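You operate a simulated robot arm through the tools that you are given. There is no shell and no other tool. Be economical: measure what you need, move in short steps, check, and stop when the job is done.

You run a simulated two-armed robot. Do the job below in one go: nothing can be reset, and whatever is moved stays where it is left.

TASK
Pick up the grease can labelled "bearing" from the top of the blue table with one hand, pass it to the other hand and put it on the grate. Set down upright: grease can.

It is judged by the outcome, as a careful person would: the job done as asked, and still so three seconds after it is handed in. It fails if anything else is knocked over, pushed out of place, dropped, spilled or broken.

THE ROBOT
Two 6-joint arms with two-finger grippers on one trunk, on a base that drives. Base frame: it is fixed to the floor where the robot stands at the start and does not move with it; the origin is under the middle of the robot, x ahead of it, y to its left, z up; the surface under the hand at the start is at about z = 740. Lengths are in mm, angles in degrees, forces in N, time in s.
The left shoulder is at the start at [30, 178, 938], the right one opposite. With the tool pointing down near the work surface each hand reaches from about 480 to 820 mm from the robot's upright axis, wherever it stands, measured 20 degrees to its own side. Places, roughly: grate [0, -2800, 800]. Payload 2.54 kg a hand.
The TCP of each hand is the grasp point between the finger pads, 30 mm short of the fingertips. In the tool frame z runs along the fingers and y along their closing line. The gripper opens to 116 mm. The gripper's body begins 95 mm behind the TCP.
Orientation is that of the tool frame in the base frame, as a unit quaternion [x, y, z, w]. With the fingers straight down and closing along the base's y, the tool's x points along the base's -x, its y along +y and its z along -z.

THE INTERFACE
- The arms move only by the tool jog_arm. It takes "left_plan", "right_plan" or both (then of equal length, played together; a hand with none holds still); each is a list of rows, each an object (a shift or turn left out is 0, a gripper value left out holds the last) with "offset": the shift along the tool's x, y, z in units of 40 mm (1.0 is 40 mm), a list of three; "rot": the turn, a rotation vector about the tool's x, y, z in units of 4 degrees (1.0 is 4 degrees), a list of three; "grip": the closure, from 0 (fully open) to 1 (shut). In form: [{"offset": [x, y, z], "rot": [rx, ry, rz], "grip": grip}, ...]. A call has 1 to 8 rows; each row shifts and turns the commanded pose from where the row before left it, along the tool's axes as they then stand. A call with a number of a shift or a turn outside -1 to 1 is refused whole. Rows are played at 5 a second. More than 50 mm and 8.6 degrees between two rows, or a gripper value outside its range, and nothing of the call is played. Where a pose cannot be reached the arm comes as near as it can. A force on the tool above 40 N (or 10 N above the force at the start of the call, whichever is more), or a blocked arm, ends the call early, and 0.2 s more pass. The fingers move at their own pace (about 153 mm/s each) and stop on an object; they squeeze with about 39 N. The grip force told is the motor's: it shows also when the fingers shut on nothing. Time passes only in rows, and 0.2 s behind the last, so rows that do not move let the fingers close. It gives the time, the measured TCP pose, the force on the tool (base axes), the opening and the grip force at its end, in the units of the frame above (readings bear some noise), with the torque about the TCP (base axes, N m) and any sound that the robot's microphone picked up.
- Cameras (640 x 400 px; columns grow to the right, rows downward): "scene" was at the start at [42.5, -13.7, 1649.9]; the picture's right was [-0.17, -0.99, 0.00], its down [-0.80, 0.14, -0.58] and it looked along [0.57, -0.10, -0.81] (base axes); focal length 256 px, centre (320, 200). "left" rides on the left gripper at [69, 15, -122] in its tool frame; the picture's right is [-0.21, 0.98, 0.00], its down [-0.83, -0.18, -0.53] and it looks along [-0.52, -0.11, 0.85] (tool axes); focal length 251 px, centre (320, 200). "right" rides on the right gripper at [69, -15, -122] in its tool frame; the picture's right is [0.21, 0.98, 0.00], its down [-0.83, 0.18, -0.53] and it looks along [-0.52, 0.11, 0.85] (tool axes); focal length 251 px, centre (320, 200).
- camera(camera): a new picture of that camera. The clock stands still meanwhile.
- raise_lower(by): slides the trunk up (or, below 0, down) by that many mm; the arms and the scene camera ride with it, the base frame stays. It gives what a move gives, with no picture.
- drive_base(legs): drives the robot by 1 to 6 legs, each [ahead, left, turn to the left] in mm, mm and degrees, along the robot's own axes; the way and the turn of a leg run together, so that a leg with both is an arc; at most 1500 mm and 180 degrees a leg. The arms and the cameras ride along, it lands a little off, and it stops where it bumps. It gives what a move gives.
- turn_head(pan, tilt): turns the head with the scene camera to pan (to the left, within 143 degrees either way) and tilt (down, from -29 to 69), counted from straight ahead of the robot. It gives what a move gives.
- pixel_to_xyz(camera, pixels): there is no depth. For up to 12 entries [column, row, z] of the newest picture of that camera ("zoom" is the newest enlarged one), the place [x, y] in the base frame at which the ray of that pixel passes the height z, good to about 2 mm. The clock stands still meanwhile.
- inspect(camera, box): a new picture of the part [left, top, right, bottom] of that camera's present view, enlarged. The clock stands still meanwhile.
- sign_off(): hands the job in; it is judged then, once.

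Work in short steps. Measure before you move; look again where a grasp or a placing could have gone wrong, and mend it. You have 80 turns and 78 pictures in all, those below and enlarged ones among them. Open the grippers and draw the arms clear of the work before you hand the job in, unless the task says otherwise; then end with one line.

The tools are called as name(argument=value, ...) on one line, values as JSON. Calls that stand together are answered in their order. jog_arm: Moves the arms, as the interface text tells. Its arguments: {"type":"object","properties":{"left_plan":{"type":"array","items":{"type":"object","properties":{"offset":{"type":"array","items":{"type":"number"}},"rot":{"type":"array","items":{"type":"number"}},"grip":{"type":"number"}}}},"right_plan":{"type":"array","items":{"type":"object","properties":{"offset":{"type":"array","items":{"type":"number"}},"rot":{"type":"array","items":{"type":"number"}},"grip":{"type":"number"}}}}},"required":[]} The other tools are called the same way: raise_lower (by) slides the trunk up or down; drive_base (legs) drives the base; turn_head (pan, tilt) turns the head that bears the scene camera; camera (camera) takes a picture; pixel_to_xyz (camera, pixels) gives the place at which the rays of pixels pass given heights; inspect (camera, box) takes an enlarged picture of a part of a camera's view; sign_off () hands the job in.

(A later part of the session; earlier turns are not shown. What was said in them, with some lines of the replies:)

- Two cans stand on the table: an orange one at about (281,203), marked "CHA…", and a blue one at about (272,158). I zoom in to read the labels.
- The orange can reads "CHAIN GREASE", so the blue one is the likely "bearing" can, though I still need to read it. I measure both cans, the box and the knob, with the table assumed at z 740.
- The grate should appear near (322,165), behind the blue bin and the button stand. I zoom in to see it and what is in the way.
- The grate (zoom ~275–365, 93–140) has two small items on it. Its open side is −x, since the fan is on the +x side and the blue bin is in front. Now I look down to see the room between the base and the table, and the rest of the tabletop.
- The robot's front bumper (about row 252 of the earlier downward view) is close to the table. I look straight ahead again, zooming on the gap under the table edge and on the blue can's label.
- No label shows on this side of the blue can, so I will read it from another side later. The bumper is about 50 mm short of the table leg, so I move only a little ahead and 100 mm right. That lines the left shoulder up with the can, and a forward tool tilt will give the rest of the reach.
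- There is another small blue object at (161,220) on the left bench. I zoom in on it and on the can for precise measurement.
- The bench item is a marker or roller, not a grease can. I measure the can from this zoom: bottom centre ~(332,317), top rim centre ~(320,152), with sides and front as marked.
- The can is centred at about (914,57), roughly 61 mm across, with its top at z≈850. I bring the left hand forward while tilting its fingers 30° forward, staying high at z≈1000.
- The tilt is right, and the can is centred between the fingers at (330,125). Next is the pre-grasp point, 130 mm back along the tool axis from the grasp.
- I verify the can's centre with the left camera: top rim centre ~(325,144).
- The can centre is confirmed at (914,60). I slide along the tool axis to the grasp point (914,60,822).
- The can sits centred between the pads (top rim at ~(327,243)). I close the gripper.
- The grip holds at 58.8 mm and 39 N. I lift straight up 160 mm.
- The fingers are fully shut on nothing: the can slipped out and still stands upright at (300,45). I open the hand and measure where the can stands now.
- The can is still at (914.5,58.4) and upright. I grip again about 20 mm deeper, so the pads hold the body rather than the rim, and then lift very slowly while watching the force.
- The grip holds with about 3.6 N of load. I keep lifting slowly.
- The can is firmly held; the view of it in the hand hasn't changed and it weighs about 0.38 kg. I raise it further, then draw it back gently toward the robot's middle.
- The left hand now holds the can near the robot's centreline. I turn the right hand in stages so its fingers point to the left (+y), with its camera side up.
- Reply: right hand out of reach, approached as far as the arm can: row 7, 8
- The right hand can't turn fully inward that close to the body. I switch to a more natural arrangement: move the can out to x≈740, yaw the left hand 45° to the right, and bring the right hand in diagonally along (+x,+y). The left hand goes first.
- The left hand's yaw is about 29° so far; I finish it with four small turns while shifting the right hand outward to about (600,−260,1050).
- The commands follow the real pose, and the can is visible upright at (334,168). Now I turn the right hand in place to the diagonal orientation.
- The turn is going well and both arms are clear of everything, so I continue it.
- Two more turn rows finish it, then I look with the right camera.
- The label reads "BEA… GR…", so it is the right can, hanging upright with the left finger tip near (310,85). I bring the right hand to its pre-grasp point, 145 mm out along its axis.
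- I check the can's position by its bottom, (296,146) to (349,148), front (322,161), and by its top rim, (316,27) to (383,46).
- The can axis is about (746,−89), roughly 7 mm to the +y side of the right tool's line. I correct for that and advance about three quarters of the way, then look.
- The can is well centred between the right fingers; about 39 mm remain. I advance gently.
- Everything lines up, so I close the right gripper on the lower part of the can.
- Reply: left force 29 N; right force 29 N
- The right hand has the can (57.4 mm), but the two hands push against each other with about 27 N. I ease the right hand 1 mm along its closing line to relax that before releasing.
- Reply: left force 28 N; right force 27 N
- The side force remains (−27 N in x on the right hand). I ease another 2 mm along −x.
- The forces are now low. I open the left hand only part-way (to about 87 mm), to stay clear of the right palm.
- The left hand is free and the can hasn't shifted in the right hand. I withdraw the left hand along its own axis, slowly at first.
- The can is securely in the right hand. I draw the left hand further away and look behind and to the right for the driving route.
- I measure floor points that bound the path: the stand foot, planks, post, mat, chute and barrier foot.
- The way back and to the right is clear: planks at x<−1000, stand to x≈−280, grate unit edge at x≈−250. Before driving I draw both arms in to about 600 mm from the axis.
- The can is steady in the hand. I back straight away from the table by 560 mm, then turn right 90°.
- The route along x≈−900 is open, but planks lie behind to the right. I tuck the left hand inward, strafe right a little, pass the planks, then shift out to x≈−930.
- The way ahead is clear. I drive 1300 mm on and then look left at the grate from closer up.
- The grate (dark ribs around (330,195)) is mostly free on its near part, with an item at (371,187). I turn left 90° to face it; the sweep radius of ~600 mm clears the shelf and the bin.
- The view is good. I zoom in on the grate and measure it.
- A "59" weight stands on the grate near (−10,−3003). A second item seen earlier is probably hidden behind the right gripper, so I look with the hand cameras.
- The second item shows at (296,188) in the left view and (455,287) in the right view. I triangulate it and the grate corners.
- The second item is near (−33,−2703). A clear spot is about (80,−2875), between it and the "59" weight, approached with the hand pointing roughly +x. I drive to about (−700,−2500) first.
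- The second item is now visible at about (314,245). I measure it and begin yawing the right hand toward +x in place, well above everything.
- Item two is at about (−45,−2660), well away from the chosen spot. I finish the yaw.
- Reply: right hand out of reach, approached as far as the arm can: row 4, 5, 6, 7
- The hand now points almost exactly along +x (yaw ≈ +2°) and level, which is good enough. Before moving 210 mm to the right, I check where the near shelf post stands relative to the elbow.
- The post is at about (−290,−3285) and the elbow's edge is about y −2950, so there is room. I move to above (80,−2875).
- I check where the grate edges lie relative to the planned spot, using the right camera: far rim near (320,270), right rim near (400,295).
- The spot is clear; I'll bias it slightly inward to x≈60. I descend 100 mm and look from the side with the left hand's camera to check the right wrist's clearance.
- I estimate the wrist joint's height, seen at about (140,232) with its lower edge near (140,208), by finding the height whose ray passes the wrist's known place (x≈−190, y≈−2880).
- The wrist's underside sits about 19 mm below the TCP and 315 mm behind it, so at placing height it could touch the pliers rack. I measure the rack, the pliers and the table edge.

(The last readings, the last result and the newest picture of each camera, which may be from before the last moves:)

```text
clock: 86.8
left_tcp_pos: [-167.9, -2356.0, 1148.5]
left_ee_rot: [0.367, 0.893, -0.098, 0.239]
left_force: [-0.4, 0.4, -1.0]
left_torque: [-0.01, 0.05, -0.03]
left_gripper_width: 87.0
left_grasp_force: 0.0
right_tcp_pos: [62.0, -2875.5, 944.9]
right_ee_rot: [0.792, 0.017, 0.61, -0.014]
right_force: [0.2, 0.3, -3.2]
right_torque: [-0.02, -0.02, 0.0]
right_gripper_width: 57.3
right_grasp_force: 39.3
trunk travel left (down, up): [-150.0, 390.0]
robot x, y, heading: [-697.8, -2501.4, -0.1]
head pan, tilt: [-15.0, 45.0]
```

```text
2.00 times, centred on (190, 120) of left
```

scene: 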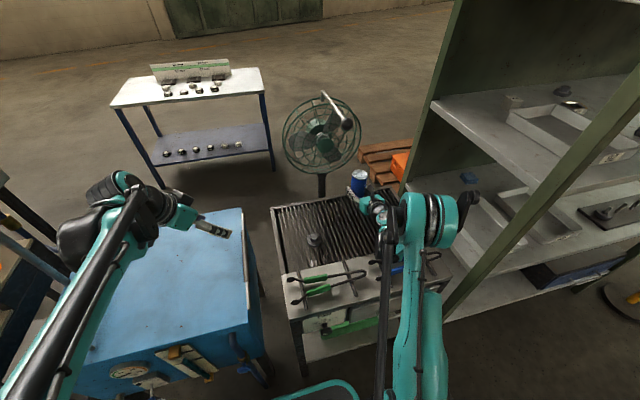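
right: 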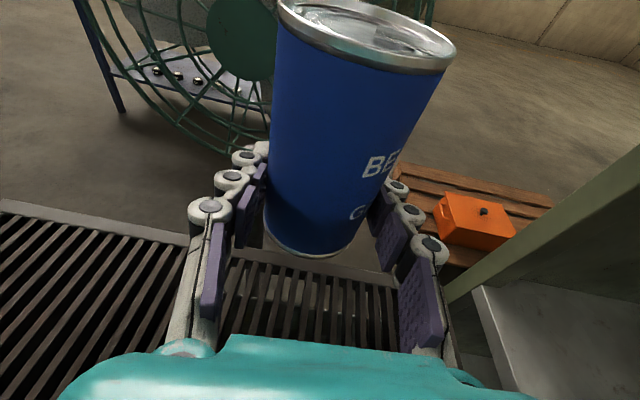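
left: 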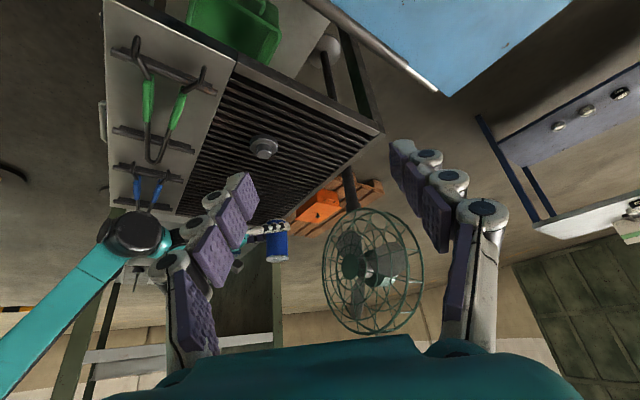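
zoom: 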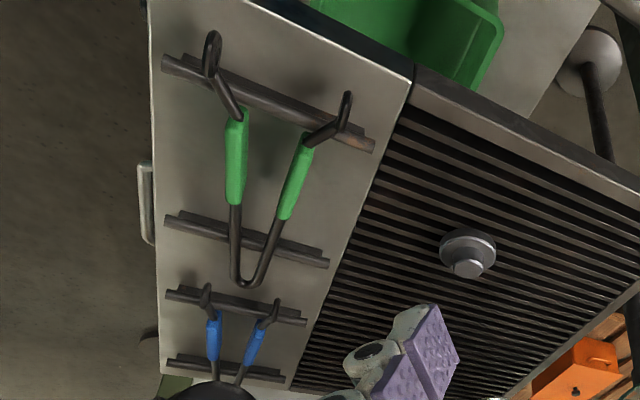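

The whole near side (x −350…−165) is covered with tongs, so a +x approach would hit them. A diagonal approach (hand pointing +x+y) keeps the wrist over the flat grate, with the can at about (110,−2690). I move there higher up and yaw the hand back.

jog_arm(right_plan=[{"offset": [0.5, 0, -0.1]}, {"offset": [0.17, -0.9, 0.22]}, {"offset": [0.16, -0.9, 0.22]}, {"offset": [0.16, -0.9, 0.22]}, {"offset": [0.16, -0.9, 0.22]}, {"offset": [0.16, -0.95, 0.28]}, {}])

jog_arm(right_plan=[{"rot": [0.8, 0, -0.215]}, {"rot": [0.935, 0, -0.251]}, {"rot": [0.935, 0, -0.251]}, {"rot": [0.935, 0, -0.251]}, {"rot": [0.935, 0, -0.251]}, {"rot": [0.935, 0, -0.251]}, {"rot": [0.935, 0, -0.251]}, {"rot": [0.935, 0, -0.251]}])

jog_arm(right_plan=[{"rot": [0.935, 0, -0.251]}, {"rot": [0.935, 0, -0.251]}, {"rot": [0.935, 0, -0.251]}, {}])

camera(camera="left")

camera(camera="scene")

```text
clock: 88.4
left_tcp_pos: [-166.1, -2356.1, 1148.4]
left_ee_rot: [0.367, 0.893, -0.099, 0.24]
left_force: [0.2, -0.7, -0.6]
left_torque: [0.0, 0.04, 0.01]
left_gripper_width: 87.1
left_grasp_force: 0.0
right_tcp_pos: [104.5, -2690.1, 985.2]
right_ee_rot: [0.792, 0.016, 0.61, -0.013]
right_force: [-0.2, -0.6, -2.6]
right_torque: [-0.03, -0.02, 0.0]
right_gripper_width: 57.5
right_grasp_force: 38.9
trunk travel left (down, up): [-150.0, 390.0]
robot x, y, heading: [-701.4, -2502.1, 0.2]
head pan, tilt: [-15.0, 45.0]
```

```text
clock: 90.2
left_tcp_pos: [-168.1, -2355.2, 1149.4]
left_ee_rot: [0.368, 0.893, -0.099, 0.24]
left_force: [-0.2, -0.6, 1.1]
left_torque: [0.0, -0.03, 0.02]
left_gripper_width: 86.9
left_grasp_force: 0.1
right_tcp_pos: [106.7, -2692.8, 985.5]
right_ee_rot: [0.76, 0.225, 0.585, -0.173]
right_force: [-0.4, -0.4, -4.3]
right_torque: [0.0, -0.01, 0.01]
right_gripper_width: 57.4
right_grasp_force: 39.3
trunk travel left (down, up): [-150.0, 390.0]
robot x, y, heading: [-701.3, -2497.6, -0.1]
head pan, tilt: [-15.0, 45.0]
```

```text
clock: 91.2
left_tcp_pos: [-167.8, -2354.9, 1148.1]
left_ee_rot: [0.367, 0.893, -0.098, 0.24]
left_force: [-0.4, 0.1, 0.4]
left_torque: [0.01, 0.0, 0.01]
left_gripper_width: 86.9
left_grasp_force: 0.0
right_tcp_pos: [106.3, -2691.5, 985.3]
right_ee_rot: [0.733, 0.3, 0.565, -0.23]
right_force: [0.3, 0.7, -1.5]
right_torque: [0.0, 0.03, 0.01]
right_gripper_width: 57.4
right_grasp_force: 39.0
trunk travel left (down, up): [-150.0, 390.0]
robot x, y, heading: [-696.5, -2501.0, 0.3]
head pan, tilt: [-15.0, 45.0]
```

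```text
15 pictures are left
```

left: 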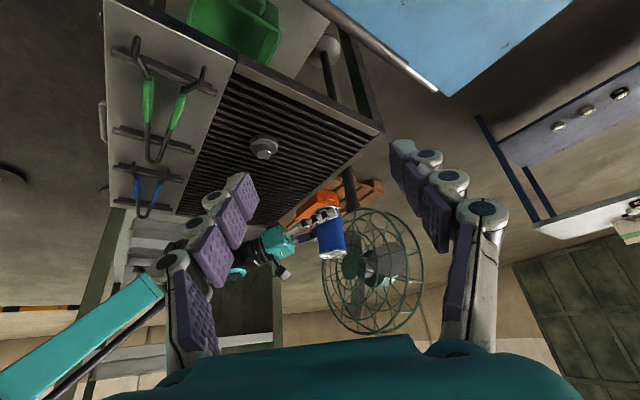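

```text
14 pictures are left
```

scene: 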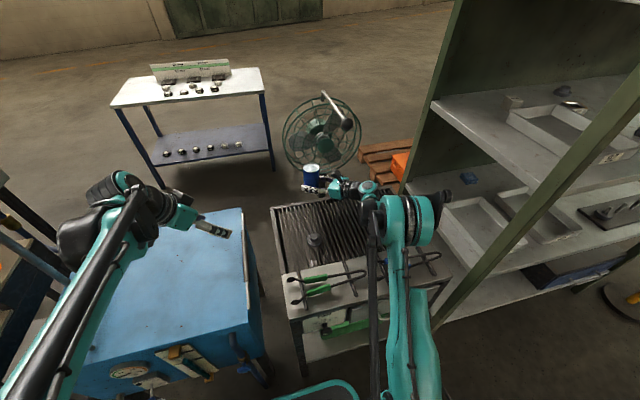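

I descend to z≈900 and shut the empty left gripper so its camera can see the right wrist.

jog_arm(right_plan=[{"offset": [-0.5, 0, 0.134]}, {"offset": [-0.684, 0, 0.183]}, {"offset": [-0.684, 0, 0.183]}, {"offset": [-0.2, 0, 0.054]}, {}], left_plan=[{"grip": 1}, {}, {}, {}, {}])

inspect(camera="left", box=[130, 120, 370, 270])

```text
clock: 92.4
left_tcp_pos: [-166.9, -2355.7, 1148.4]
left_ee_rot: [0.367, 0.893, -0.098, 0.24]
left_force: [-0.4, -0.7, -0.5]
left_torque: [0.02, -0.04, -0.02]
left_gripper_width: 0.2
left_grasp_force: 28.6
right_tcp_pos: [106.2, -2690.5, 896.9]
right_ee_rot: [0.734, 0.3, 0.564, -0.23]
right_force: [0.9, 0.8, -3.4]
right_torque: [-0.02, -0.01, 0.0]
right_gripper_width: 57.4
right_grasp_force: 39.1
trunk travel left (down, up): [-150.0, 390.0]
robot x, y, heading: [-702.3, -2500.7, 0.1]
head pan, tilt: [-15.0, 45.0]
```

```text
2.67 times, centred on (250, 195) of left
```

zoom: 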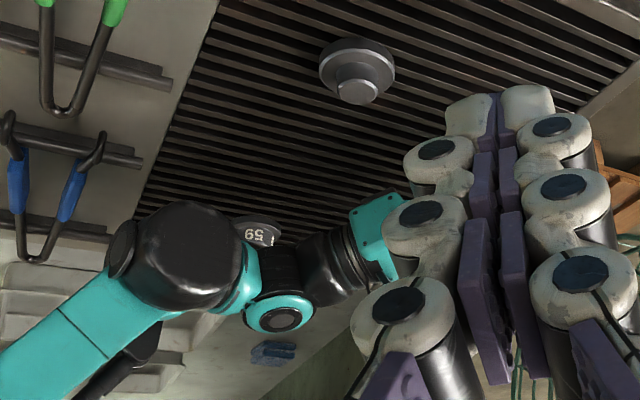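

I triangulate the large wrist joint with the scene camera too.

inspect(camera="scene", box=[260, 160, 460, 285])

pixel_to_xyz(camera="left", pixels=[[201, 216, 850], [201, 216, 900], [201, 216, 950], [199, 197, 810], [199, 197, 850], [199, 197, 900], [235, 232, 850], [235, 232, 900]])

```text
3.20 times, centred on (360, 222) of scene
```

zoom: 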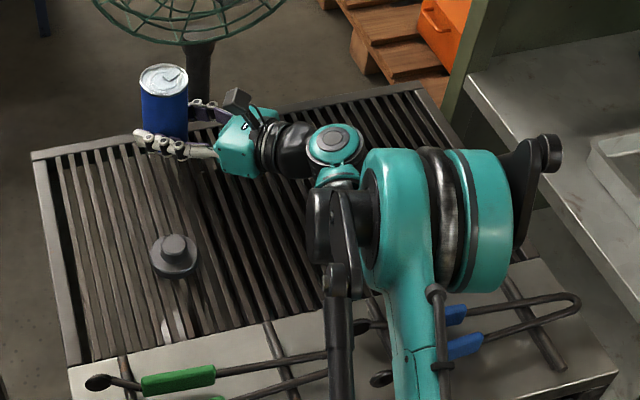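

```text
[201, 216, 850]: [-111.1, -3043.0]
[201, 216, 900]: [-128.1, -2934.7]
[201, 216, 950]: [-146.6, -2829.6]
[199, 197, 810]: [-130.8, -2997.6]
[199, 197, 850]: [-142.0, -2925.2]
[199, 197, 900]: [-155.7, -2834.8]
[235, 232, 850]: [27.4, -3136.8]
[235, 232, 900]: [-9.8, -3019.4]
```

pixel_to_xyz(camera="zoom", pixels=[[335, 225, 880], [335, 225, 900], [335, 225, 920], [335, 225, 950], [335, 148, 920], [335, 148, 970], [325, 265, 850], [325, 265, 880]])

```text
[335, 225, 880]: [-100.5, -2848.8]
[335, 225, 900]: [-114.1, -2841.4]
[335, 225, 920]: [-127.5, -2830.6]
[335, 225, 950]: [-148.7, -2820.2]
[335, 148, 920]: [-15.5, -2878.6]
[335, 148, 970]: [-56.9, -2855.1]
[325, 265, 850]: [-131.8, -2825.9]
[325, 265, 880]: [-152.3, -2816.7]
```

The large joint's centre is about 48 mm above the TCP with a ~55 mm radius. It will stay about 20 mm above the grate and clear of the tongs. I continue down to z≈848.

jog_arm(right_plan=[{"offset": [-0.386, 0, 0.1035]}, {"offset": [-0.386, 0, 0.1035]}, {"offset": [-0.386, 0, 0.1035]}, {}])

inspect(camera="left", box=[130, 120, 370, 270])

camera(camera="right")

```text
clock: 93.3
left_tcp_pos: [-170.0, -2354.7, 1149.1]
left_ee_rot: [0.366, 0.893, -0.098, 0.242]
left_force: [0.1, -0.5, -0.1]
left_torque: [0.0, -0.01, 0.0]
left_gripper_width: 0.1
left_grasp_force: 28.8
right_tcp_pos: [104.2, -2690.4, 859.6]
right_ee_rot: [0.732, 0.298, 0.567, -0.231]
right_force: [-8.7, -0.2, 21.3]
right_torque: [-2.08, 2.12, -0.63]
right_gripper_width: 57.4
right_grasp_force: 38.8
trunk travel left (down, up): [-150.0, 390.0]
robot x, y, heading: [-701.5, -2502.3, 0.5]
head pan, tilt: [-15.0, 45.0]
stopped in row 4 (right hand): the force on the tool passed its limit at 56 N (the readings are from after the stop); the commanded pose is now the measured one
```

```text
2.67 times, centred on (250, 195) of left
```

zoom: 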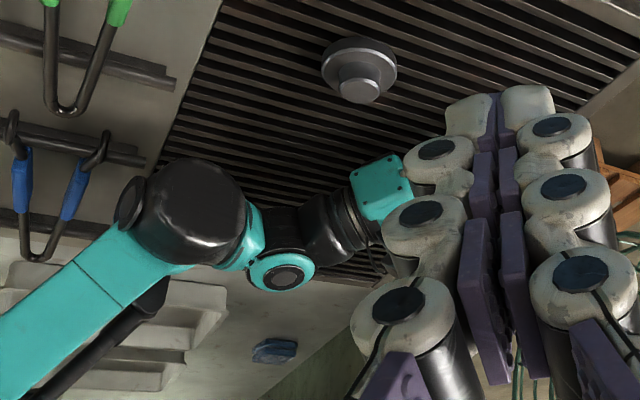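

```text
10 pictures are left
```

right: 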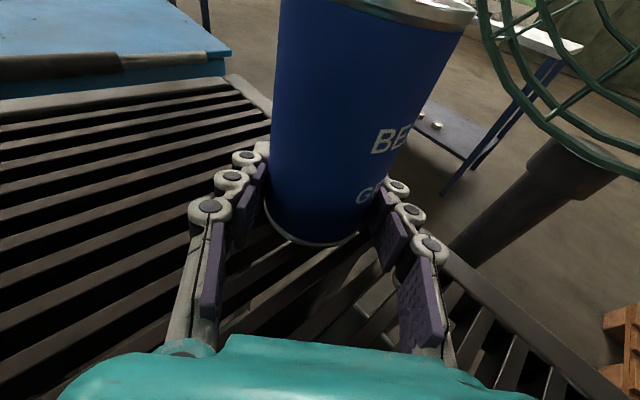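

Contact came about 25 mm early: 56 N peak, the can's rim shifted up in the right view, and it now rests with 21 N. The grate may be higher than 800. I triangulate its far-left corner, at scene (269,207) and left (382,130).

camera(camera="scene")

camera(camera="left")

pixel_to_xyz(camera="scene", pixels=[[269.5, 207, 790], [269.5, 207, 810], [269.5, 207, 830], [269.5, 207, 850]])

pixel_to_xyz(camera="left", pixels=[[382, 130, 790], [382, 130, 810], [382, 130, 830], [382, 130, 850]])

```text
9 pictures are left
```

scene: 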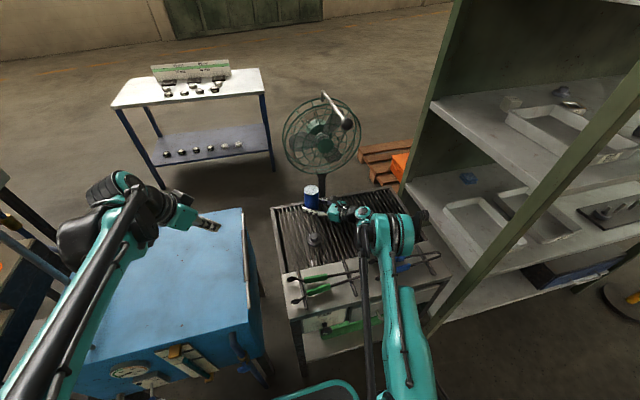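

```text
8 pictures are left
```

left: 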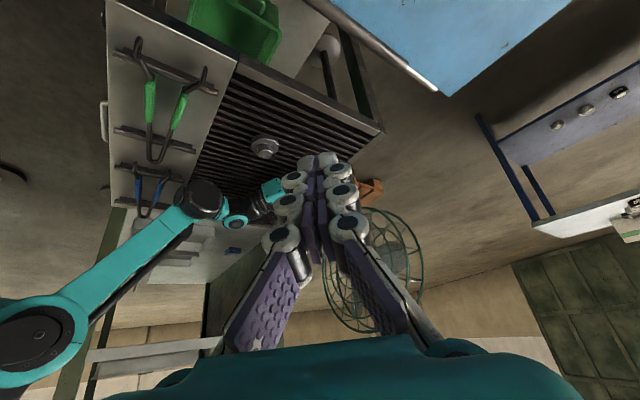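

```text
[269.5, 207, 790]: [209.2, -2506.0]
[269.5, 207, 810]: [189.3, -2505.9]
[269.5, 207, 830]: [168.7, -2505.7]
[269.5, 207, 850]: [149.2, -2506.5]
```

```text
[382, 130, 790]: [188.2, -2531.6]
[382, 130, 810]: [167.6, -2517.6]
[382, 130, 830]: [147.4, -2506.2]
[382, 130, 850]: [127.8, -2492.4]
```

The triangulated grate height is about 830 (the y values agree there), so the can is touching the grate as intended. I zoom in to check the can's tilt.

inspect(camera="scene", box=[280, 165, 360, 215])

```text
8.00 times, centred on (320, 190) of scene
```

zoom: 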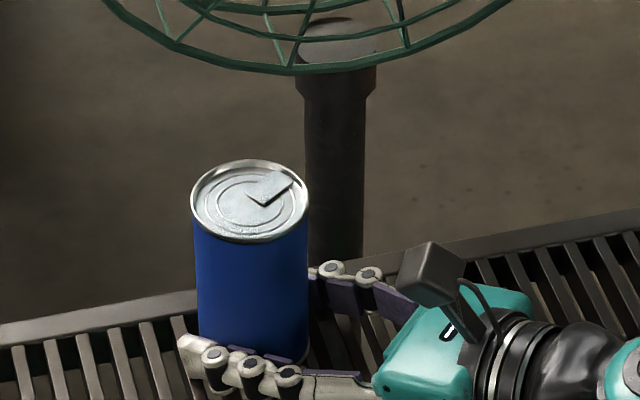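

The can looks upright on the bars. I ease up 2 mm to relieve the pressing force before opening.

jog_arm(right_plan=[{"offset": [0.048, 0, -0.013]}, {}])

```text
clock: 93.9
left_tcp_pos: [-170.2, -2355.4, 1149.2]
left_ee_rot: [0.367, 0.893, -0.099, 0.24]
left_force: [0.0, -0.9, 0.8]
left_torque: [0.0, 0.0, -0.01]
left_gripper_width: 0.0
left_grasp_force: 28.2
right_tcp_pos: [104.7, -2689.5, 858.6]
right_ee_rot: [0.732, 0.299, 0.567, -0.232]
right_force: [-3.4, -0.9, 7.1]
right_torque: [-0.03, -0.29, -0.04]
right_gripper_width: 57.2
right_grasp_force: 38.9
trunk travel left (down, up): [-150.0, 390.0]
robot x, y, heading: [-700.5, -2499.9, 0.0]
head pan, tilt: [-15.0, 45.0]
```

Force is down to 7 N with almost no torque. I ease up a touch more and open the right gripper gradually.

jog_arm(right_plan=[{"offset": [0.018, 0, -0.005]}, {}, {"grip": 0.45}, {"grip": 0.35}, {"grip": 0.2}, {"grip": 0.05}, {}, {}])

camera(camera="right")

```text
clock: 95.7
left_tcp_pos: [-168.4, -2354.4, 1148.3]
left_ee_rot: [0.367, 0.893, -0.099, 0.239]
left_force: [0.4, 0.0, -0.4]
left_torque: [0.0, 0.03, 0.01]
left_gripper_width: 0.0
left_grasp_force: 29.1
right_tcp_pos: [106.8, -2690.2, 859.4]
right_ee_rot: [0.733, 0.299, 0.565, -0.232]
right_force: [0.1, -0.5, 0.4]
right_torque: [0.0, 0.01, -0.01]
right_gripper_width: 110.3
right_grasp_force: 0.1
trunk travel left (down, up): [-150.0, 390.0]
robot x, y, heading: [-698.9, -2501.6, 0.2]
head pan, tilt: [-15.0, 45.0]
```

```text
6 pictures are left
```

right: 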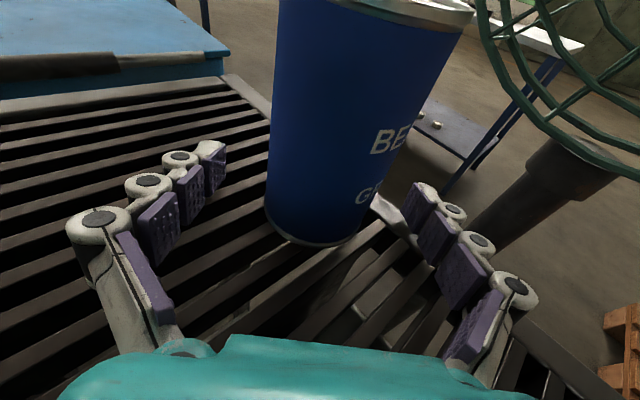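

The can stands free on the grate with the fingers clear on both sides. I lift the hand straight up so the fingers slide past the can and the wrist stays clear of the tongs.

jog_arm(right_plan=[{"offset": [0.3, 0, -0.08]}, {"offset": [0.5, 0, -0.134]}, {"offset": [0.7, 0, -0.188]}, {"offset": [0.9, 0, -0.241]}, {"offset": [0.9, 0, -0.241]}, {"offset": [0.9, 0, -0.241]}, {}])

inspect(camera="scene", box=[260, 150, 420, 250])

```text
clock: 97.3
left_tcp_pos: [-167.8, -2354.9, 1148.3]
left_ee_rot: [0.368, 0.893, -0.098, 0.24]
left_force: [-0.3, 0.0, 0.5]
left_torque: [0.0, -0.03, -0.01]
left_gripper_width: 0.1
left_grasp_force: 28.7
right_tcp_pos: [105.4, -2691.8, 1031.2]
right_ee_rot: [0.733, 0.298, 0.566, -0.232]
right_force: [0.3, 0.0, -0.3]
right_torque: [0.0, 0.0, 0.01]
right_gripper_width: 110.3
right_grasp_force: 0.0
trunk travel left (down, up): [-150.0, 390.0]
robot x, y, heading: [-699.2, -2502.2, 0.2]
head pan, tilt: [-15.0, 45.0]
```

```text
4.00 times, centred on (340, 200) of scene
```

zoom: 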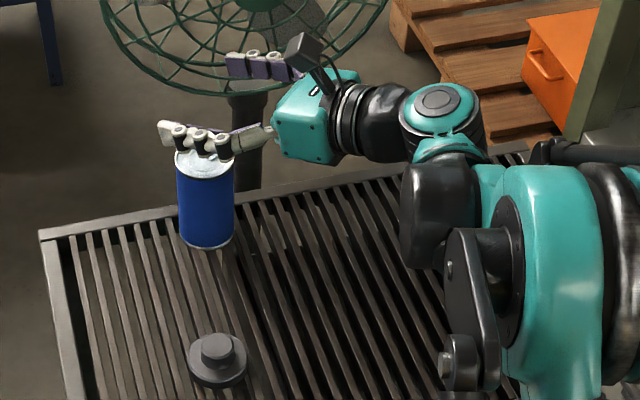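

The can stands upright inside the grate frame. I draw the right hand back toward the robot at this height and open the left gripper.

jog_arm(right_plan=[{"offset": [0.5, 0, -0.13], "grip": 0}, {"offset": [-0.05, -0.64, -0.64]}, {"offset": [-0.05, -0.64, -0.64]}, {"offset": [-0.05, -0.64, -0.64]}, {"offset": [-0.05, -0.64, -0.64]}, {"offset": [-0.05, -0.64, -0.64]}, {}], left_plan=[{"grip": 0}, {}, {}, {}, {}, {}, {}])

camera(camera="scene")

inspect(camera="scene", box=[260, 150, 420, 250])

```text
clock: 98.9
left_tcp_pos: [-166.3, -2355.7, 1148.1]
left_ee_rot: [0.367, 0.893, -0.099, 0.239]
left_force: [0.2, 0.9, -0.3]
left_torque: [-0.03, -0.03, -0.02]
left_gripper_width: 116.1
left_grasp_force: 0.1
right_tcp_pos: [-71.4, -2686.6, 1075.0]
right_ee_rot: [0.733, 0.298, 0.566, -0.232]
right_force: [1.0, -0.4, -0.6]
right_torque: [-0.03, -0.05, 0.01]
right_gripper_width: 116.1
right_grasp_force: 0.1
trunk travel left (down, up): [-150.0, 390.0]
robot x, y, heading: [-696.8, -2499.6, 0.2]
head pan, tilt: [-15.0, 45.0]
```

```text
4 pictures are left
```

scene: 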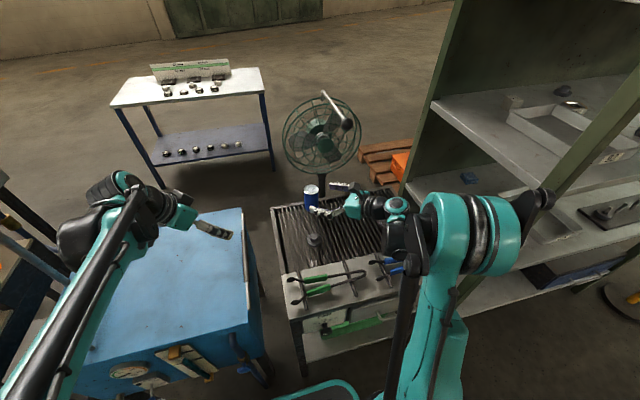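

```text
4.00 times, centred on (340, 200) of scene
```

zoom: 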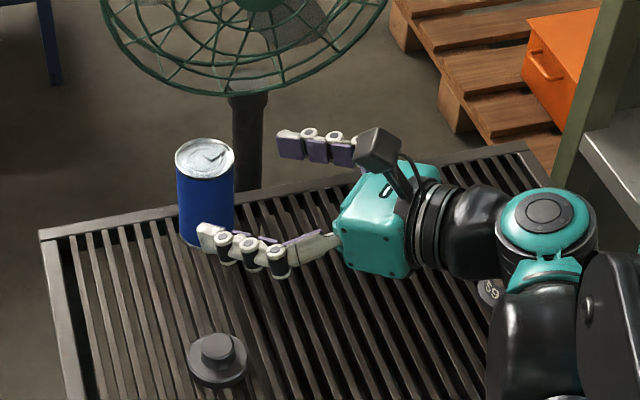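

The can stands on the grate and both other items are untouched. I back the robot off 250 mm so the arms are fully clear, and take a last look.

drive_base(legs=[[-250, 0, 0]])

inspect(camera="scene", box=[280, 120, 440, 220])

```text
clock: 100.7
left_tcp_pos: [-415.1, -2359.2, 1149.0]
left_ee_rot: [0.371, 0.892, -0.099, 0.24]
left_force: [-0.8, 0.2, 0.6]
left_torque: [-0.01, -0.04, 0.04]
left_gripper_width: 116.0
left_grasp_force: 0.1
right_tcp_pos: [-323.1, -2692.7, 1076.2]
right_ee_rot: [0.734, 0.294, 0.568, -0.229]
right_force: [-0.8, 0.1, -0.6]
right_torque: [-0.02, 0.0, -0.04]
right_gripper_width: 116.0
right_grasp_force: 0.1
trunk travel left (down, up): [-150.0, 390.0]
robot x, y, heading: [-946.7, -2498.1, -0.7]
head pan, tilt: [-15.0, 45.0]
```

```text
4.00 times, centred on (360, 170) of scene
```

zoom: 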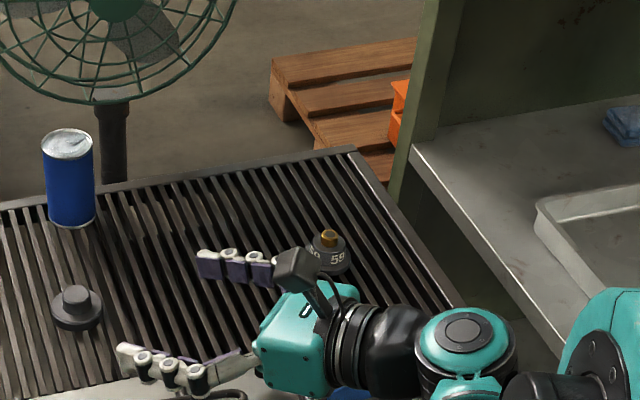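

The blue bearing can stands upright on the grate, the two other items there are in place, and both arms are clear with their grippers open. I hand the job in.

sign_off()

```text
The job is handed in.
```

The "bearing" grease can was picked up with the left hand, passed to the right and set upright on the grate; nothing else was knocked over or moved.
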